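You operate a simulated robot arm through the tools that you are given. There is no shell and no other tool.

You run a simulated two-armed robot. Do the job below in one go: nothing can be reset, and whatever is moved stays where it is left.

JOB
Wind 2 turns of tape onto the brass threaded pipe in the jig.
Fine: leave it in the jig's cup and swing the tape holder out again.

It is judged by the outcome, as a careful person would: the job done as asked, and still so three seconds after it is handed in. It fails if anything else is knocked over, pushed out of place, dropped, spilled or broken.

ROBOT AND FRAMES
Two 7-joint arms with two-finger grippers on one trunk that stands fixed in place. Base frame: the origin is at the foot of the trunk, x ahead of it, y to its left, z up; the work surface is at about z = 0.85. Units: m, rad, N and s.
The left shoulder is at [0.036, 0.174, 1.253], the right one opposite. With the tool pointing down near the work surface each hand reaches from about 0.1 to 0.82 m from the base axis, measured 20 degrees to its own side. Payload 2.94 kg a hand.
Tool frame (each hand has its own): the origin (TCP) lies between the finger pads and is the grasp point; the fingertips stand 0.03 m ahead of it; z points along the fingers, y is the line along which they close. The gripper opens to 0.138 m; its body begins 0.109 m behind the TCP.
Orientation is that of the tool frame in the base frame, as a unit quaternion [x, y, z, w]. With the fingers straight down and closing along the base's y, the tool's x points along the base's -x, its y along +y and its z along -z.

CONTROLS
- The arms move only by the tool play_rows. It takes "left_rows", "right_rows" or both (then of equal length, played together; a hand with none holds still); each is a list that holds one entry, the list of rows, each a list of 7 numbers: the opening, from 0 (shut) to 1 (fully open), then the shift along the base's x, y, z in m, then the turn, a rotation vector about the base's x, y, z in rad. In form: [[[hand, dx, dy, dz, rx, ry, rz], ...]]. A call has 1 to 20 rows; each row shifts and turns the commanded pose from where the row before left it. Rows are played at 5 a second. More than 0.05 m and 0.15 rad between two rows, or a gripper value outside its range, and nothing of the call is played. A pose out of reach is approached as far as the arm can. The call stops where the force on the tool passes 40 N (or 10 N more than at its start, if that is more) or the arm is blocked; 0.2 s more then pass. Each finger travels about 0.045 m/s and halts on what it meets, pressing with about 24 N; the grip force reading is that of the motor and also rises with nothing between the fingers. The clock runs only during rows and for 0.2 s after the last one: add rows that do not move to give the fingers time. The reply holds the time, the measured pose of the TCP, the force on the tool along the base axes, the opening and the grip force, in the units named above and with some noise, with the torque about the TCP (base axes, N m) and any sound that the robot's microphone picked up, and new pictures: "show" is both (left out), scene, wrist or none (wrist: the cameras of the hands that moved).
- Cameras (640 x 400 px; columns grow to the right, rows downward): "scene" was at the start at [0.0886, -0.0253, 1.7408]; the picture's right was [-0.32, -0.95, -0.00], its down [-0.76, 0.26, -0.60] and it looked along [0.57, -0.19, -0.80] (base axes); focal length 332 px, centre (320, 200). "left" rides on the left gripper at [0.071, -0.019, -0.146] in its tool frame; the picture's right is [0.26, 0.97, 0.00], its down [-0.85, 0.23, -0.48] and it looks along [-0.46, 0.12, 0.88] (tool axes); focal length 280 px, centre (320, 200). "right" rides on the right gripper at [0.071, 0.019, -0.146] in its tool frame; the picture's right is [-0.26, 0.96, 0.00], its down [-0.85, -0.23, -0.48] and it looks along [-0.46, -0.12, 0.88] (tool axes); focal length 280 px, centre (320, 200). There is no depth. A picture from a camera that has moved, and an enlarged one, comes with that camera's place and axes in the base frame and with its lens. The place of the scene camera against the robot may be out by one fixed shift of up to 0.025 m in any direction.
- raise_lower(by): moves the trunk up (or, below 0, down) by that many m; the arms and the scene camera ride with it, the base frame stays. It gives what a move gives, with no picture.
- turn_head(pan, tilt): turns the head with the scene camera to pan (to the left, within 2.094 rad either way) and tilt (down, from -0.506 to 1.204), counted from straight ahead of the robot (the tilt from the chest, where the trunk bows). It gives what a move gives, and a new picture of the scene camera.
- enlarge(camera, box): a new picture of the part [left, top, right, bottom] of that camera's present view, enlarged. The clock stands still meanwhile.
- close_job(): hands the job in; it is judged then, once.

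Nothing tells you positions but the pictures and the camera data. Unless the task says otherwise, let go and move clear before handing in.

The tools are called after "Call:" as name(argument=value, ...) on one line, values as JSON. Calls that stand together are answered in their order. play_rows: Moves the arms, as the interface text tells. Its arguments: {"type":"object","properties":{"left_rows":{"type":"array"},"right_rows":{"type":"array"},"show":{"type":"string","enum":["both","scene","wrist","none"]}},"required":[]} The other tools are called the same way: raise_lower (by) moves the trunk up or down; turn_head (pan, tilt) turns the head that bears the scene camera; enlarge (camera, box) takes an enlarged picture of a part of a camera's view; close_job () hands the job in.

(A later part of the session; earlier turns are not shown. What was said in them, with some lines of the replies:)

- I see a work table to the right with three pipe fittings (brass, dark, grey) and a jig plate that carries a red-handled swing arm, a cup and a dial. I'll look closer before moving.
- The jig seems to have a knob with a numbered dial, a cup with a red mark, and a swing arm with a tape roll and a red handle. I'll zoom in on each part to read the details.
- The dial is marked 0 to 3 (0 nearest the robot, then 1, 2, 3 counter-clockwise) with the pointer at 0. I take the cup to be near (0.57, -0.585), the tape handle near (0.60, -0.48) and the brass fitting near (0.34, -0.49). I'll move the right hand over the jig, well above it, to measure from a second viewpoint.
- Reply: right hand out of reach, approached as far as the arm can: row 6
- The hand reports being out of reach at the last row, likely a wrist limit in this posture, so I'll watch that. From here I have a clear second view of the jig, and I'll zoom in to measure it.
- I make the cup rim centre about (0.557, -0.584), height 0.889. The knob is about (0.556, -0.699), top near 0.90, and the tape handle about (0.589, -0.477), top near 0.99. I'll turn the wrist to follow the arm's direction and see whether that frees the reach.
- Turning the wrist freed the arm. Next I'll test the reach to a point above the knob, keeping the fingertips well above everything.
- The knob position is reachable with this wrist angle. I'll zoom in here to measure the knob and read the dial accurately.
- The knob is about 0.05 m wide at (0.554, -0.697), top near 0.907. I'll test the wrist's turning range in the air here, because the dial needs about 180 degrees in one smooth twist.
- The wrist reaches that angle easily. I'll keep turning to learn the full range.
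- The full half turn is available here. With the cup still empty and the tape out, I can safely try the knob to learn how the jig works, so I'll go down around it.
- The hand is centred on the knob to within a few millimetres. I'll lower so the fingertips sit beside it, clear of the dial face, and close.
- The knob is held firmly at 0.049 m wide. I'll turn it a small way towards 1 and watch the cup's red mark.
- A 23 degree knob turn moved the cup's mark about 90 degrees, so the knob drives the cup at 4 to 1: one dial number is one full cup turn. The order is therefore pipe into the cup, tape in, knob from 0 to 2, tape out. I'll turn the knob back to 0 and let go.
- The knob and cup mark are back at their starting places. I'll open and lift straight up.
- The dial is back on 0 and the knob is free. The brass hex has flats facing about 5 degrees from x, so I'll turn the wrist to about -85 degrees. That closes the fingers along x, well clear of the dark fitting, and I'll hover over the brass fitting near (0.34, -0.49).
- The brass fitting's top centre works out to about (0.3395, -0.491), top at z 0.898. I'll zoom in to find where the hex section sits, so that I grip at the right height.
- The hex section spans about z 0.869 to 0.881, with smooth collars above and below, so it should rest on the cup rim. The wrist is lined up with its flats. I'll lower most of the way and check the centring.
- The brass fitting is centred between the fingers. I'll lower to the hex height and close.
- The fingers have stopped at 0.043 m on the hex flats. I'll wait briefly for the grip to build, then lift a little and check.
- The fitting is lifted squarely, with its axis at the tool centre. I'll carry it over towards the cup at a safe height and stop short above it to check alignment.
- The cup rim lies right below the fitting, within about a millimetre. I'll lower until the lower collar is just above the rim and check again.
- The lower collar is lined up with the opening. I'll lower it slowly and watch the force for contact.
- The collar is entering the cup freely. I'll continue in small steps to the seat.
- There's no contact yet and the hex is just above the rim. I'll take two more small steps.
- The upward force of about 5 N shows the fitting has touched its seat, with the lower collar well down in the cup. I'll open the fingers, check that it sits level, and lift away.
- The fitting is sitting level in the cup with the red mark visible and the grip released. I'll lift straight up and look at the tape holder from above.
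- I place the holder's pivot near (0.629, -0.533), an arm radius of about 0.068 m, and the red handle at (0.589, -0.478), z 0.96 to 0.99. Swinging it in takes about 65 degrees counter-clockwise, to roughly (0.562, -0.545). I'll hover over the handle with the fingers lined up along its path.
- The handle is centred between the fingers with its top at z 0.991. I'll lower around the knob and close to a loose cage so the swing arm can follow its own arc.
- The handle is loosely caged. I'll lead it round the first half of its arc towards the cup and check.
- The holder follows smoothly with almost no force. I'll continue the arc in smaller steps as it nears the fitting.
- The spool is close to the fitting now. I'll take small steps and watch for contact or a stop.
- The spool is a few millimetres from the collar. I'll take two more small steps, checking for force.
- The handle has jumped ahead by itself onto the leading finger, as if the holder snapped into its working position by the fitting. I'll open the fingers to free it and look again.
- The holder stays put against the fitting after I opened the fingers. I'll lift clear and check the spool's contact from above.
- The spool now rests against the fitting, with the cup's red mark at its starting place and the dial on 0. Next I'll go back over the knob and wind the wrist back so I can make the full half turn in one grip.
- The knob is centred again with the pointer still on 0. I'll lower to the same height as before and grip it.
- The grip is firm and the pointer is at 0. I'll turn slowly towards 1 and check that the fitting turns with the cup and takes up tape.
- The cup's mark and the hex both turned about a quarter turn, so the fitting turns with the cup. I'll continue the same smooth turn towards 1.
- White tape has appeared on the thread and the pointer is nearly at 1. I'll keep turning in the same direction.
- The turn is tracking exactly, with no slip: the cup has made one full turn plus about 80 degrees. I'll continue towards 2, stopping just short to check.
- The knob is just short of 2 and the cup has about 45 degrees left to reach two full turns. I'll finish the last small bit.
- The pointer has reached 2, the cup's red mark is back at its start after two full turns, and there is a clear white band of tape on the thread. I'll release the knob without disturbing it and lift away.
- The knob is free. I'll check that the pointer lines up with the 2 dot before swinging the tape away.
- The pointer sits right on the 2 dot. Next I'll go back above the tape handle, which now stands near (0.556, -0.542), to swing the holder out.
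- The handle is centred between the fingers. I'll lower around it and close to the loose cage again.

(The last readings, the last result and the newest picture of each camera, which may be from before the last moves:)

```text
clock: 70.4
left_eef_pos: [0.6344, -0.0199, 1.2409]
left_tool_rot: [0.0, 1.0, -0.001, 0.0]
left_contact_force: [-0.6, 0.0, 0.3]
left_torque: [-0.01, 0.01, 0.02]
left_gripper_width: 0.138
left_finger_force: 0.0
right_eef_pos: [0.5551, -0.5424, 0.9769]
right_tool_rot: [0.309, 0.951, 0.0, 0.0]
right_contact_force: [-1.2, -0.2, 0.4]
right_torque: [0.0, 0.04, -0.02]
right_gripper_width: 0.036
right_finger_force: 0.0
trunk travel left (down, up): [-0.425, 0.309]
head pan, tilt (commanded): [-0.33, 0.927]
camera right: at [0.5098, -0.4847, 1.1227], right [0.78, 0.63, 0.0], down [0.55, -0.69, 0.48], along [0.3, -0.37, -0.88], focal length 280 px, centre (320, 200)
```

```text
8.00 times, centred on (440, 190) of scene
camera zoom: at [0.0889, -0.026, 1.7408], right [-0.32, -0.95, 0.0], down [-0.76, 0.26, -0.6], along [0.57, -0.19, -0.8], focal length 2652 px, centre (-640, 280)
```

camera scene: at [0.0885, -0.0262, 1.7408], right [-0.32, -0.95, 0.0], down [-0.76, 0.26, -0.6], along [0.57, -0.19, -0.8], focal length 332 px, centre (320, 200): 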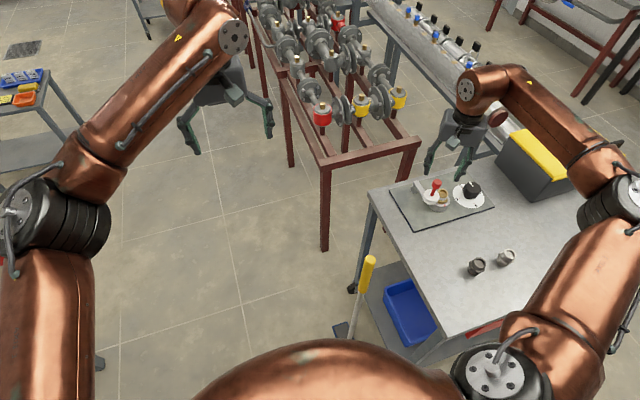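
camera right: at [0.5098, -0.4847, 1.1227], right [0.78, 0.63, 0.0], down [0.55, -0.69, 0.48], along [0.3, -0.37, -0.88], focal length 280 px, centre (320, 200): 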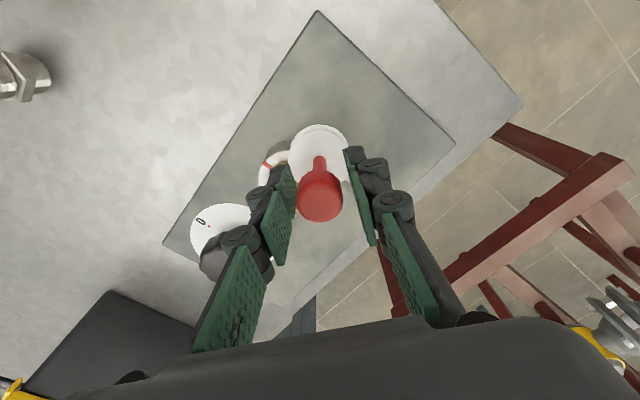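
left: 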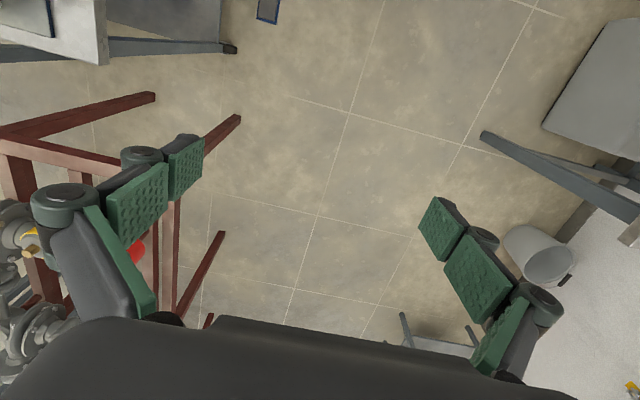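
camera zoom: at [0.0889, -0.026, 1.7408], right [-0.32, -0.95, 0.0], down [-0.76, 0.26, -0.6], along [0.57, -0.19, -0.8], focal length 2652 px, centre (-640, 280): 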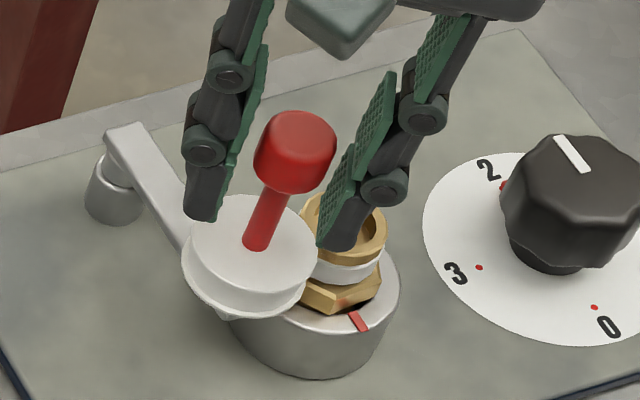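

I'll start the swing out in small steps, since it may need a little force to leave its snapped-in position.

Call:
play_rows(right_rows=[[[0.26, 0, 0.0044, 0, 0, 0, -0.035], [0.26, 0.0001, 0.0044, 0, 0, 0, -0.035], [0.26, 0.0006, 0.0045, 0, 0, 0, -0.035], [0.26, 0.0006, 0.0044, 0, 0, 0, -0.035], [0.26, 0, 0, 0, 0, 0, 0]]], show="none")

Call:
enlarge(camera="scene", box=[400, 165, 480, 215])

Call:
enlarge(camera="right", box=[220, 100, 420, 225])

```text
clock: 71.6
left_eef_pos: [0.6347, -0.0197, 1.2401]
left_tool_rot: [-0.001, 1.0, 0.0, 0.0]
left_contact_force: [0.0, 0.0, 0.4]
left_torque: [-0.04, -0.02, -0.02]
left_gripper_width: 0.1381
left_finger_force: 0.0
right_eef_pos: [0.5568, -0.5254, 0.9784]
right_tool_rot: [0.376, 0.927, 0.001, 0.0]
right_contact_force: [-1.1, -1.1, 0.2]
right_torque: [-0.01, 0.02, -0.02]
right_gripper_width: 0.0369
right_finger_force: 0.5
trunk travel left (down, up): [-0.425, 0.309]
head pan, tilt (commanded): [-0.33, 0.927]
```

```text
8.00 times, centred on (440, 190) of scene
camera zoom: at [0.0887, -0.0261, 1.7408], right [-0.32, -0.95, 0.0], down [-0.76, 0.26, -0.6], along [0.57, -0.19, -0.8], focal length 2652 px, centre (-640, 280)
```

zoom: 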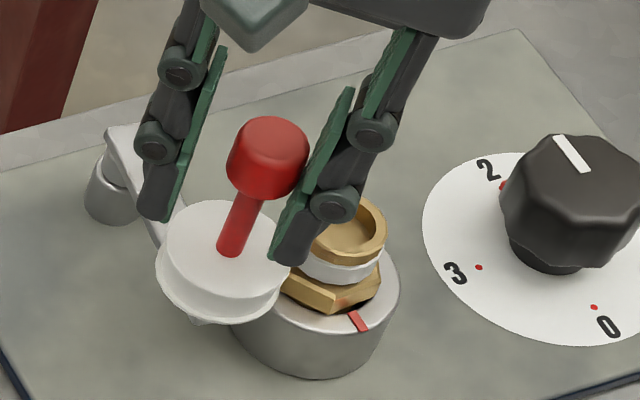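

```text
3.20 times, centred on (320, 162) of right
camera zoom: at [0.5197, -0.4613, 1.1236], right [0.86, 0.51, 0.0], down [0.45, -0.76, 0.48], along [0.24, -0.41, -0.88], focal length 897 px, centre (320, 320)
```

zoom: 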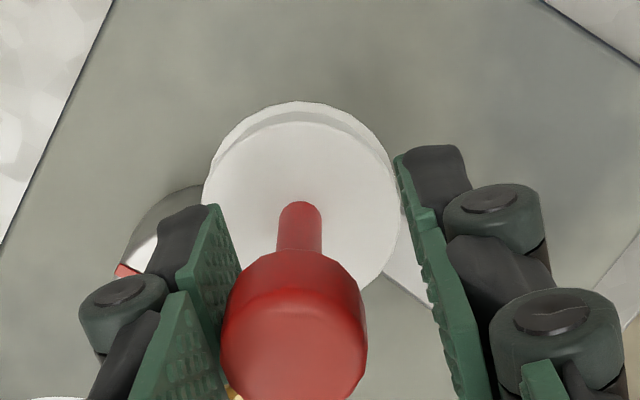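

The holder is coming away from the fitting, which stays put along with its tape and the cup mark. I'll continue the arc outward.

Call:
play_rows(right_rows=[[[0.26, 0.002, 0.0088, 0, 0, 0, -0.07], [0.26, 0.0031, 0.0084, 0, 0, 0, -0.07], [0.26, 0.0041, 0.0079, 0, 0, 0, -0.07], [0.26, 0.0051, 0.0074, 0, 0, 0, -0.07], [0.26, 0, 0, 0, 0, 0, 0]]], show="none")

Call:
enlarge(camera="scene", box=[390, 160, 486, 220])

Call:
enlarge(camera="right", box=[220, 100, 420, 225])

```text
clock: 72.8
left_eef_pos: [0.6338, -0.0203, 1.2406]
left_tool_rot: [-0.001, 1.0, -0.001, 0.0]
left_contact_force: [0.9, 0.7, -0.4]
left_torque: [0.02, 0.02, 0.01]
left_gripper_width: 0.1379
left_finger_force: 0.1
right_eef_pos: [0.5723, -0.4931, 0.9784]
right_tool_rot: [0.502, 0.865, 0.0, 0.001]
right_contact_force: [-0.3, 0.2, 0.2]
right_torque: [-0.02, -0.05, 0.0]
right_gripper_width: 0.036
right_finger_force: 0.0
trunk travel left (down, up): [-0.425, 0.309]
head pan, tilt (commanded): [-0.33, 0.927]
```

```text
6.67 times, centred on (438, 190) of scene
camera zoom: at [0.0887, -0.0261, 1.7408], right [-0.32, -0.95, 0.0], down [-0.76, 0.26, -0.6], along [0.57, -0.19, -0.8], focal length 2210 px, centre (-467, 267)
```

zoom: 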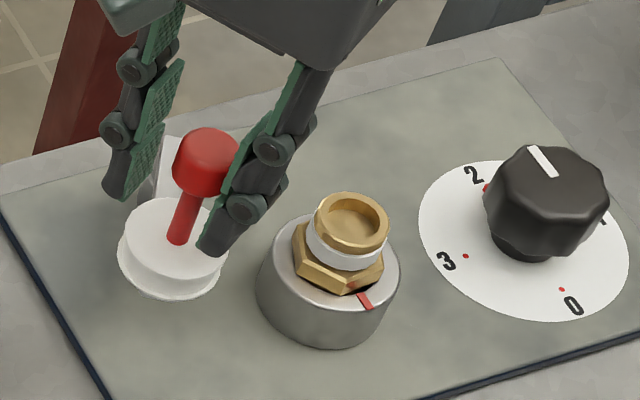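

```text
3.20 times, centred on (320, 162) of right
camera zoom: at [0.5535, -0.4209, 1.1238], right [0.97, 0.25, 0.0], down [0.22, -0.85, 0.48], along [0.12, -0.46, -0.88], focal length 897 px, centre (320, 320)
```

zoom: 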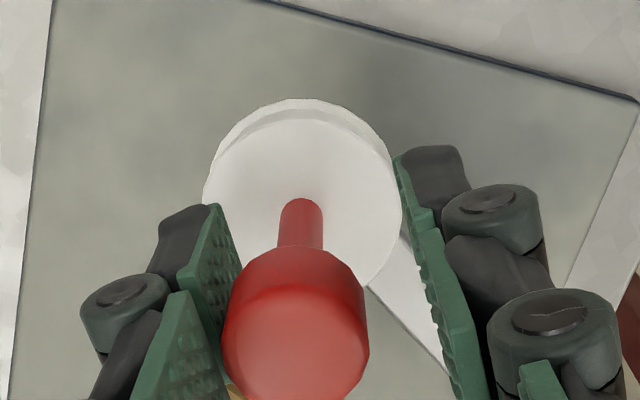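

The holder is well clear of the fitting, and the white tape band is visible all round the thread. I'll finish the swing to the original parked position.

Call:
play_rows(right_rows=[[[0.26, 0.0062, 0.0066, 0, 0, 0, -0.07], [0.26, 0.0068, 0.006, 0, 0, 0, -0.07], [0.26, 0.007, 0.005, 0, 0, 0, -0.07], [0.26, 0, 0, 0, 0, 0, 0]]], show="none")

Call:
enlarge(camera="scene", box=[385, 155, 481, 215])

Call:
enlarge(camera="right", box=[220, 100, 420, 225])

```text
clock: 73.8
left_eef_pos: [0.6334, -0.0211, 1.2399]
left_tool_rot: [-0.001, 1.0, -0.001, -0.001]
left_contact_force: [0.0, 0.2, -0.1]
left_torque: [-0.03, -0.03, -0.03]
left_gripper_width: 0.138
left_finger_force: 0.1
right_eef_pos: [0.5906, -0.475, 0.9774]
right_tool_rot: [0.59, 0.808, 0.0, -0.001]
right_contact_force: [-0.2, -0.7, -1.4]
right_torque: [-0.01, -0.02, -0.02]
right_gripper_width: 0.0357
right_finger_force: 0.1
trunk travel left (down, up): [-0.425, 0.309]
head pan, tilt (commanded): [-0.33, 0.927]
```

```text
6.67 times, centred on (433, 185) of scene
camera zoom: at [0.0885, -0.026, 1.7408], right [-0.32, -0.95, 0.0], down [-0.76, 0.26, -0.6], along [0.57, -0.19, -0.8], focal length 2210 px, centre (-433, 300)
```

zoom: 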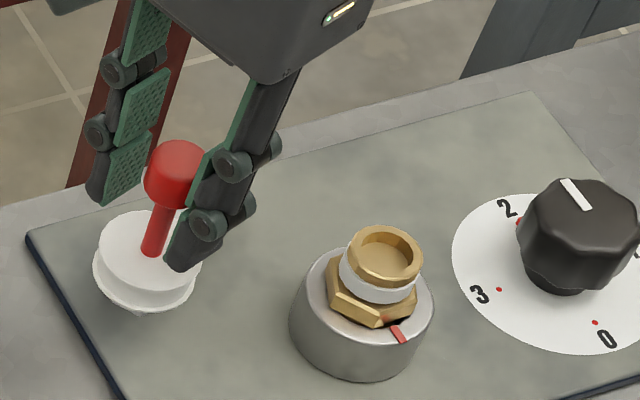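

```text
3.20 times, centred on (320, 162) of right
camera zoom: at [0.588, -0.4013, 1.1233], right [1.0, 0.05, 0.0], down [0.04, -0.88, 0.48], along [0.02, -0.48, -0.88], focal length 897 px, centre (320, 320)
```

zoom: 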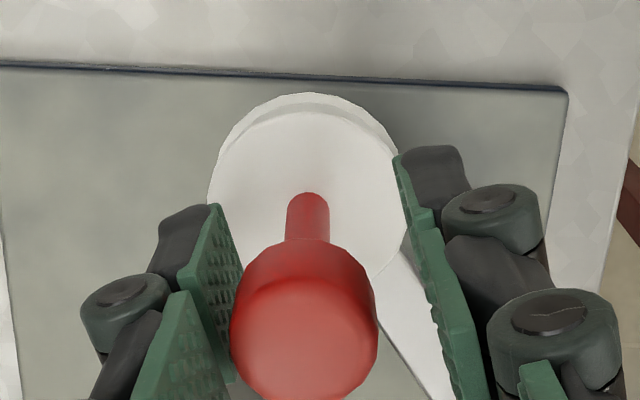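

The holder is back where it was parked at the start. I'll open the fingers, lift straight up and check everything.

Call:
play_rows(right_rows=[[[0.35, 0, 0, 0, 0, 0, 0], [0.45, 0, 0, 0, 0, 0, 0], [0.5, 0, 0, 0, 0, 0, 0], [0.5, 0, 0, 0, 0, 0, 0], [0.5, 0, 0, 0.02, 0, 0, 0], [0.5, 0, 0, 0.03, 0, 0, 0], [0.5, 0, 0, 0.04, 0, 0, 0], [0.5, 0, 0, 0.04, 0, 0, 0], [0.5, 0, 0, 0.03, 0, 0, 0], [0.5, -0.03, 0.01, 0.01, 0, 0, 0], [0.5, -0.04, 0.01, 0, 0, 0, 0], [0.5, -0.04, 0.01, 0, 0, 0, 0], [0.5, -0.04, 0.01, 0, 0, 0, 0], [0.5, -0.04, 0.01, 0, 0, 0, 0], [0.5, 0, 0, 0, 0, 0, 0]]], show="both")

Call:
enlarge(camera="scene", box=[385, 160, 505, 235])

Call:
enlarge(camera="scene", box=[420, 180, 460, 205])

```text
clock: 77.0
left_eef_pos: [0.6354, -0.0205, 1.2392]
left_tool_rot: [-0.001, 1.0, 0.0, -0.001]
left_contact_force: [0.2, -1.3, 0.1]
left_torque: [0.01, 0.07, -0.03]
left_gripper_width: 0.138
left_finger_force: 0.1
right_eef_pos: [0.401, -0.4264, 1.1486]
right_tool_rot: [0.589, 0.808, 0.0, -0.001]
right_contact_force: [0.7, 0.1, 0.0]
right_torque: [0.03, 0.05, -0.02]
right_gripper_width: 0.0692
right_finger_force: 0.1
trunk travel left (down, up): [-0.425, 0.309]
head pan, tilt (commanded): [-0.33, 0.927]
camera scene: at [0.0906, -0.0262, 1.7406], right [-0.32, -0.95, 0.0], down [-0.76, 0.26, -0.6], along [0.57, -0.19, -0.8], focal length 332 px, centre (320, 200)
camera right: at [0.3984, -0.3517, 1.2933], right [1.0, 0.05, 0.0], down [0.04, -0.88, 0.47], along [0.02, -0.47, -0.88], focal length 280 px, centre (320, 200)
```

scene: 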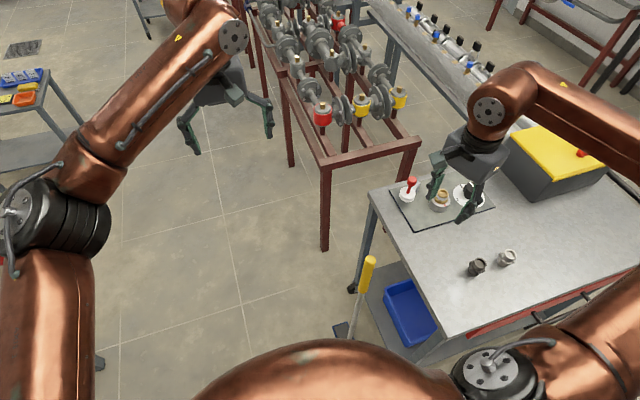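
right: 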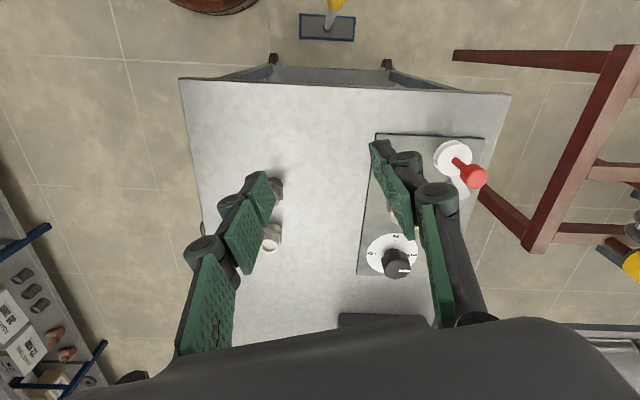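

```text
5.33 times, centred on (445, 198) of scene
camera zoom: at [0.0906, -0.0262, 1.7406], right [-0.32, -0.95, 0.0], down [-0.76, 0.26, -0.6], along [0.57, -0.19, -0.8], focal length 1768 px, centre (-347, 213)
```

zoom: 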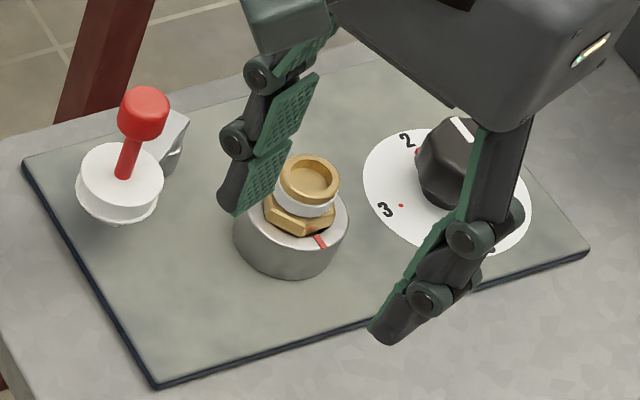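

```text
16.00 times, centred on (440, 192) of scene
camera zoom: at [0.0906, -0.0262, 1.7406], right [-0.32, -0.95, 0.0], down [-0.76, 0.26, -0.6], along [0.57, -0.19, -0.8], focal length 5303 px, centre (-1600, 320)
```

zoom: 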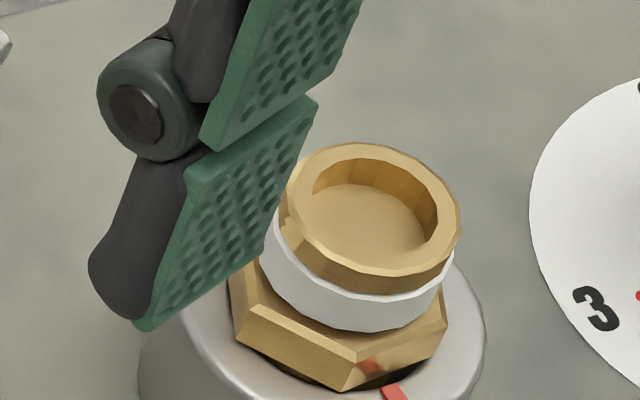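

The holder is out and parked, and the tape band is round the thread. I'll draw the hand back further for an unobstructed final check.

Call:
play_rows(right_rows=[[[0.5, -0.02, 0.003, 0.02, 0, 0, 0], [0.5, -0.02, 0.003, 0.02, 0, 0, 0], [0.5, -0.02, 0.003, 0.02, 0, 0, 0], [0.5, -0.02, 0.003, 0.02, 0, 0, 0], [0.5, -0.02, 0.003, 0.02, 0, 0, 0], [0.5, 0, 0, 0, 0, 0, 0], [0.5, 0, 0, 0, 0, 0, 0], [0.5, 0, 0, 0, 0, 0, 0], [0.5, 0, 0, 0, 0, 0, 0], [0.5, 0, 0, 0, 0, 0, 0]]], show="scene")

Call:
enlarge(camera="scene", box=[385, 160, 505, 235])

Call:
enlarge(camera="scene", box=[420, 180, 460, 205])

```text
clock: 79.2
left_eef_pos: [0.6329, -0.0203, 1.2398]
left_tool_rot: [-0.001, 1.0, 0.0, 0.0]
left_contact_force: [-0.1, -0.1, -0.5]
left_torque: [-0.02, 0.02, 0.0]
left_gripper_width: 0.1378
left_finger_force: 0.1
right_eef_pos: [0.2996, -0.4108, 1.2485]
right_tool_rot: [0.589, 0.808, 0.0, 0.0]
right_contact_force: [-0.2, -0.4, 0.0]
right_torque: [-0.03, -0.01, 0.01]
right_gripper_width: 0.0688
right_finger_force: 0.0
trunk travel left (down, up): [-0.425, 0.309]
head pan, tilt (commanded): [-0.33, 0.927]
camera scene: at [0.0884, -0.0254, 1.7408], right [-0.32, -0.95, 0.0], down [-0.76, 0.26, -0.6], along [0.57, -0.19, -0.8], focal length 332 px, centre (320, 200)
```

scene: 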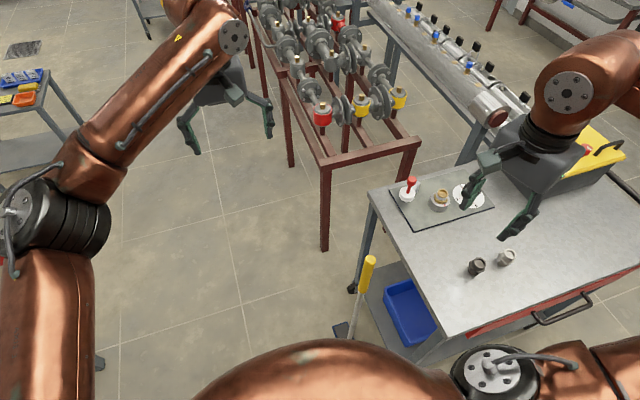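

```text
5.33 times, centred on (445, 198) of scene
camera zoom: at [0.0884, -0.0254, 1.7408], right [-0.32, -0.95, 0.0], down [-0.76, 0.26, -0.6], along [0.57, -0.19, -0.8], focal length 1768 px, centre (-347, 213)
```

zoom: 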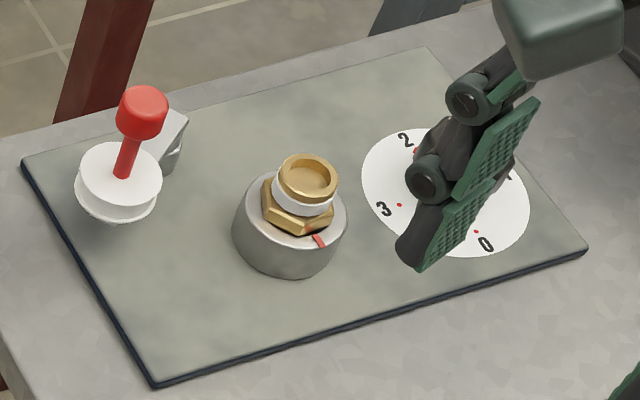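

```text
16.00 times, centred on (440, 192) of scene
camera zoom: at [0.0884, -0.0254, 1.7408], right [-0.32, -0.95, 0.0], down [-0.76, 0.26, -0.6], along [0.57, -0.19, -0.8], focal length 5303 px, centre (-1600, 320)
```

zoom: 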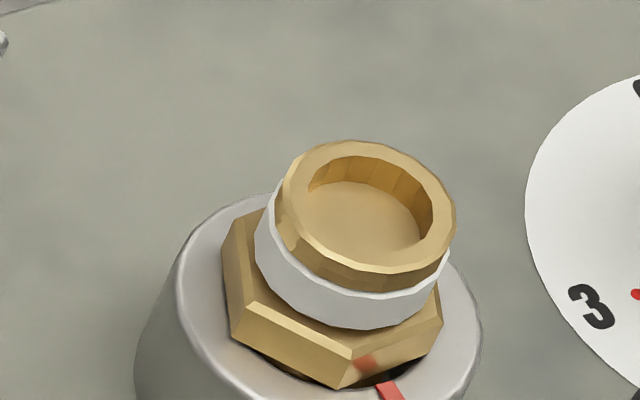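

The brass fitting stands upright in the cup with its tape band, wound by two full cup turns with the pointer stopped on 2. The tape holder is parked out, the other fittings look undisturbed and both hands are clear, so I'm handing the job in.

Call:
close_job()

```text
The job is handed in.
```

I wound two turns of tape onto the brass pipe. It is standing upright in the jig's cup, and the tape holder is swung back out to where it was parked at the start.

- **Turns:** the jig's knob turns the cup four times for each turn of its own, so I turned it from 0 to 2 with the tape against the pipe. The cup's red mark came back to its starting point after the second turn. A white band of tape is visible on the thread.
- **Knob test:** before putting the pipe in, I tried the knob a little way to see how the jig worked, then turned it back to 0.
- **Left as it stands:** the knob is still pointing at 2. The other two fittings look undisturbed and both hands are clear of the table.

The job is handed in, but no result has come back yet.
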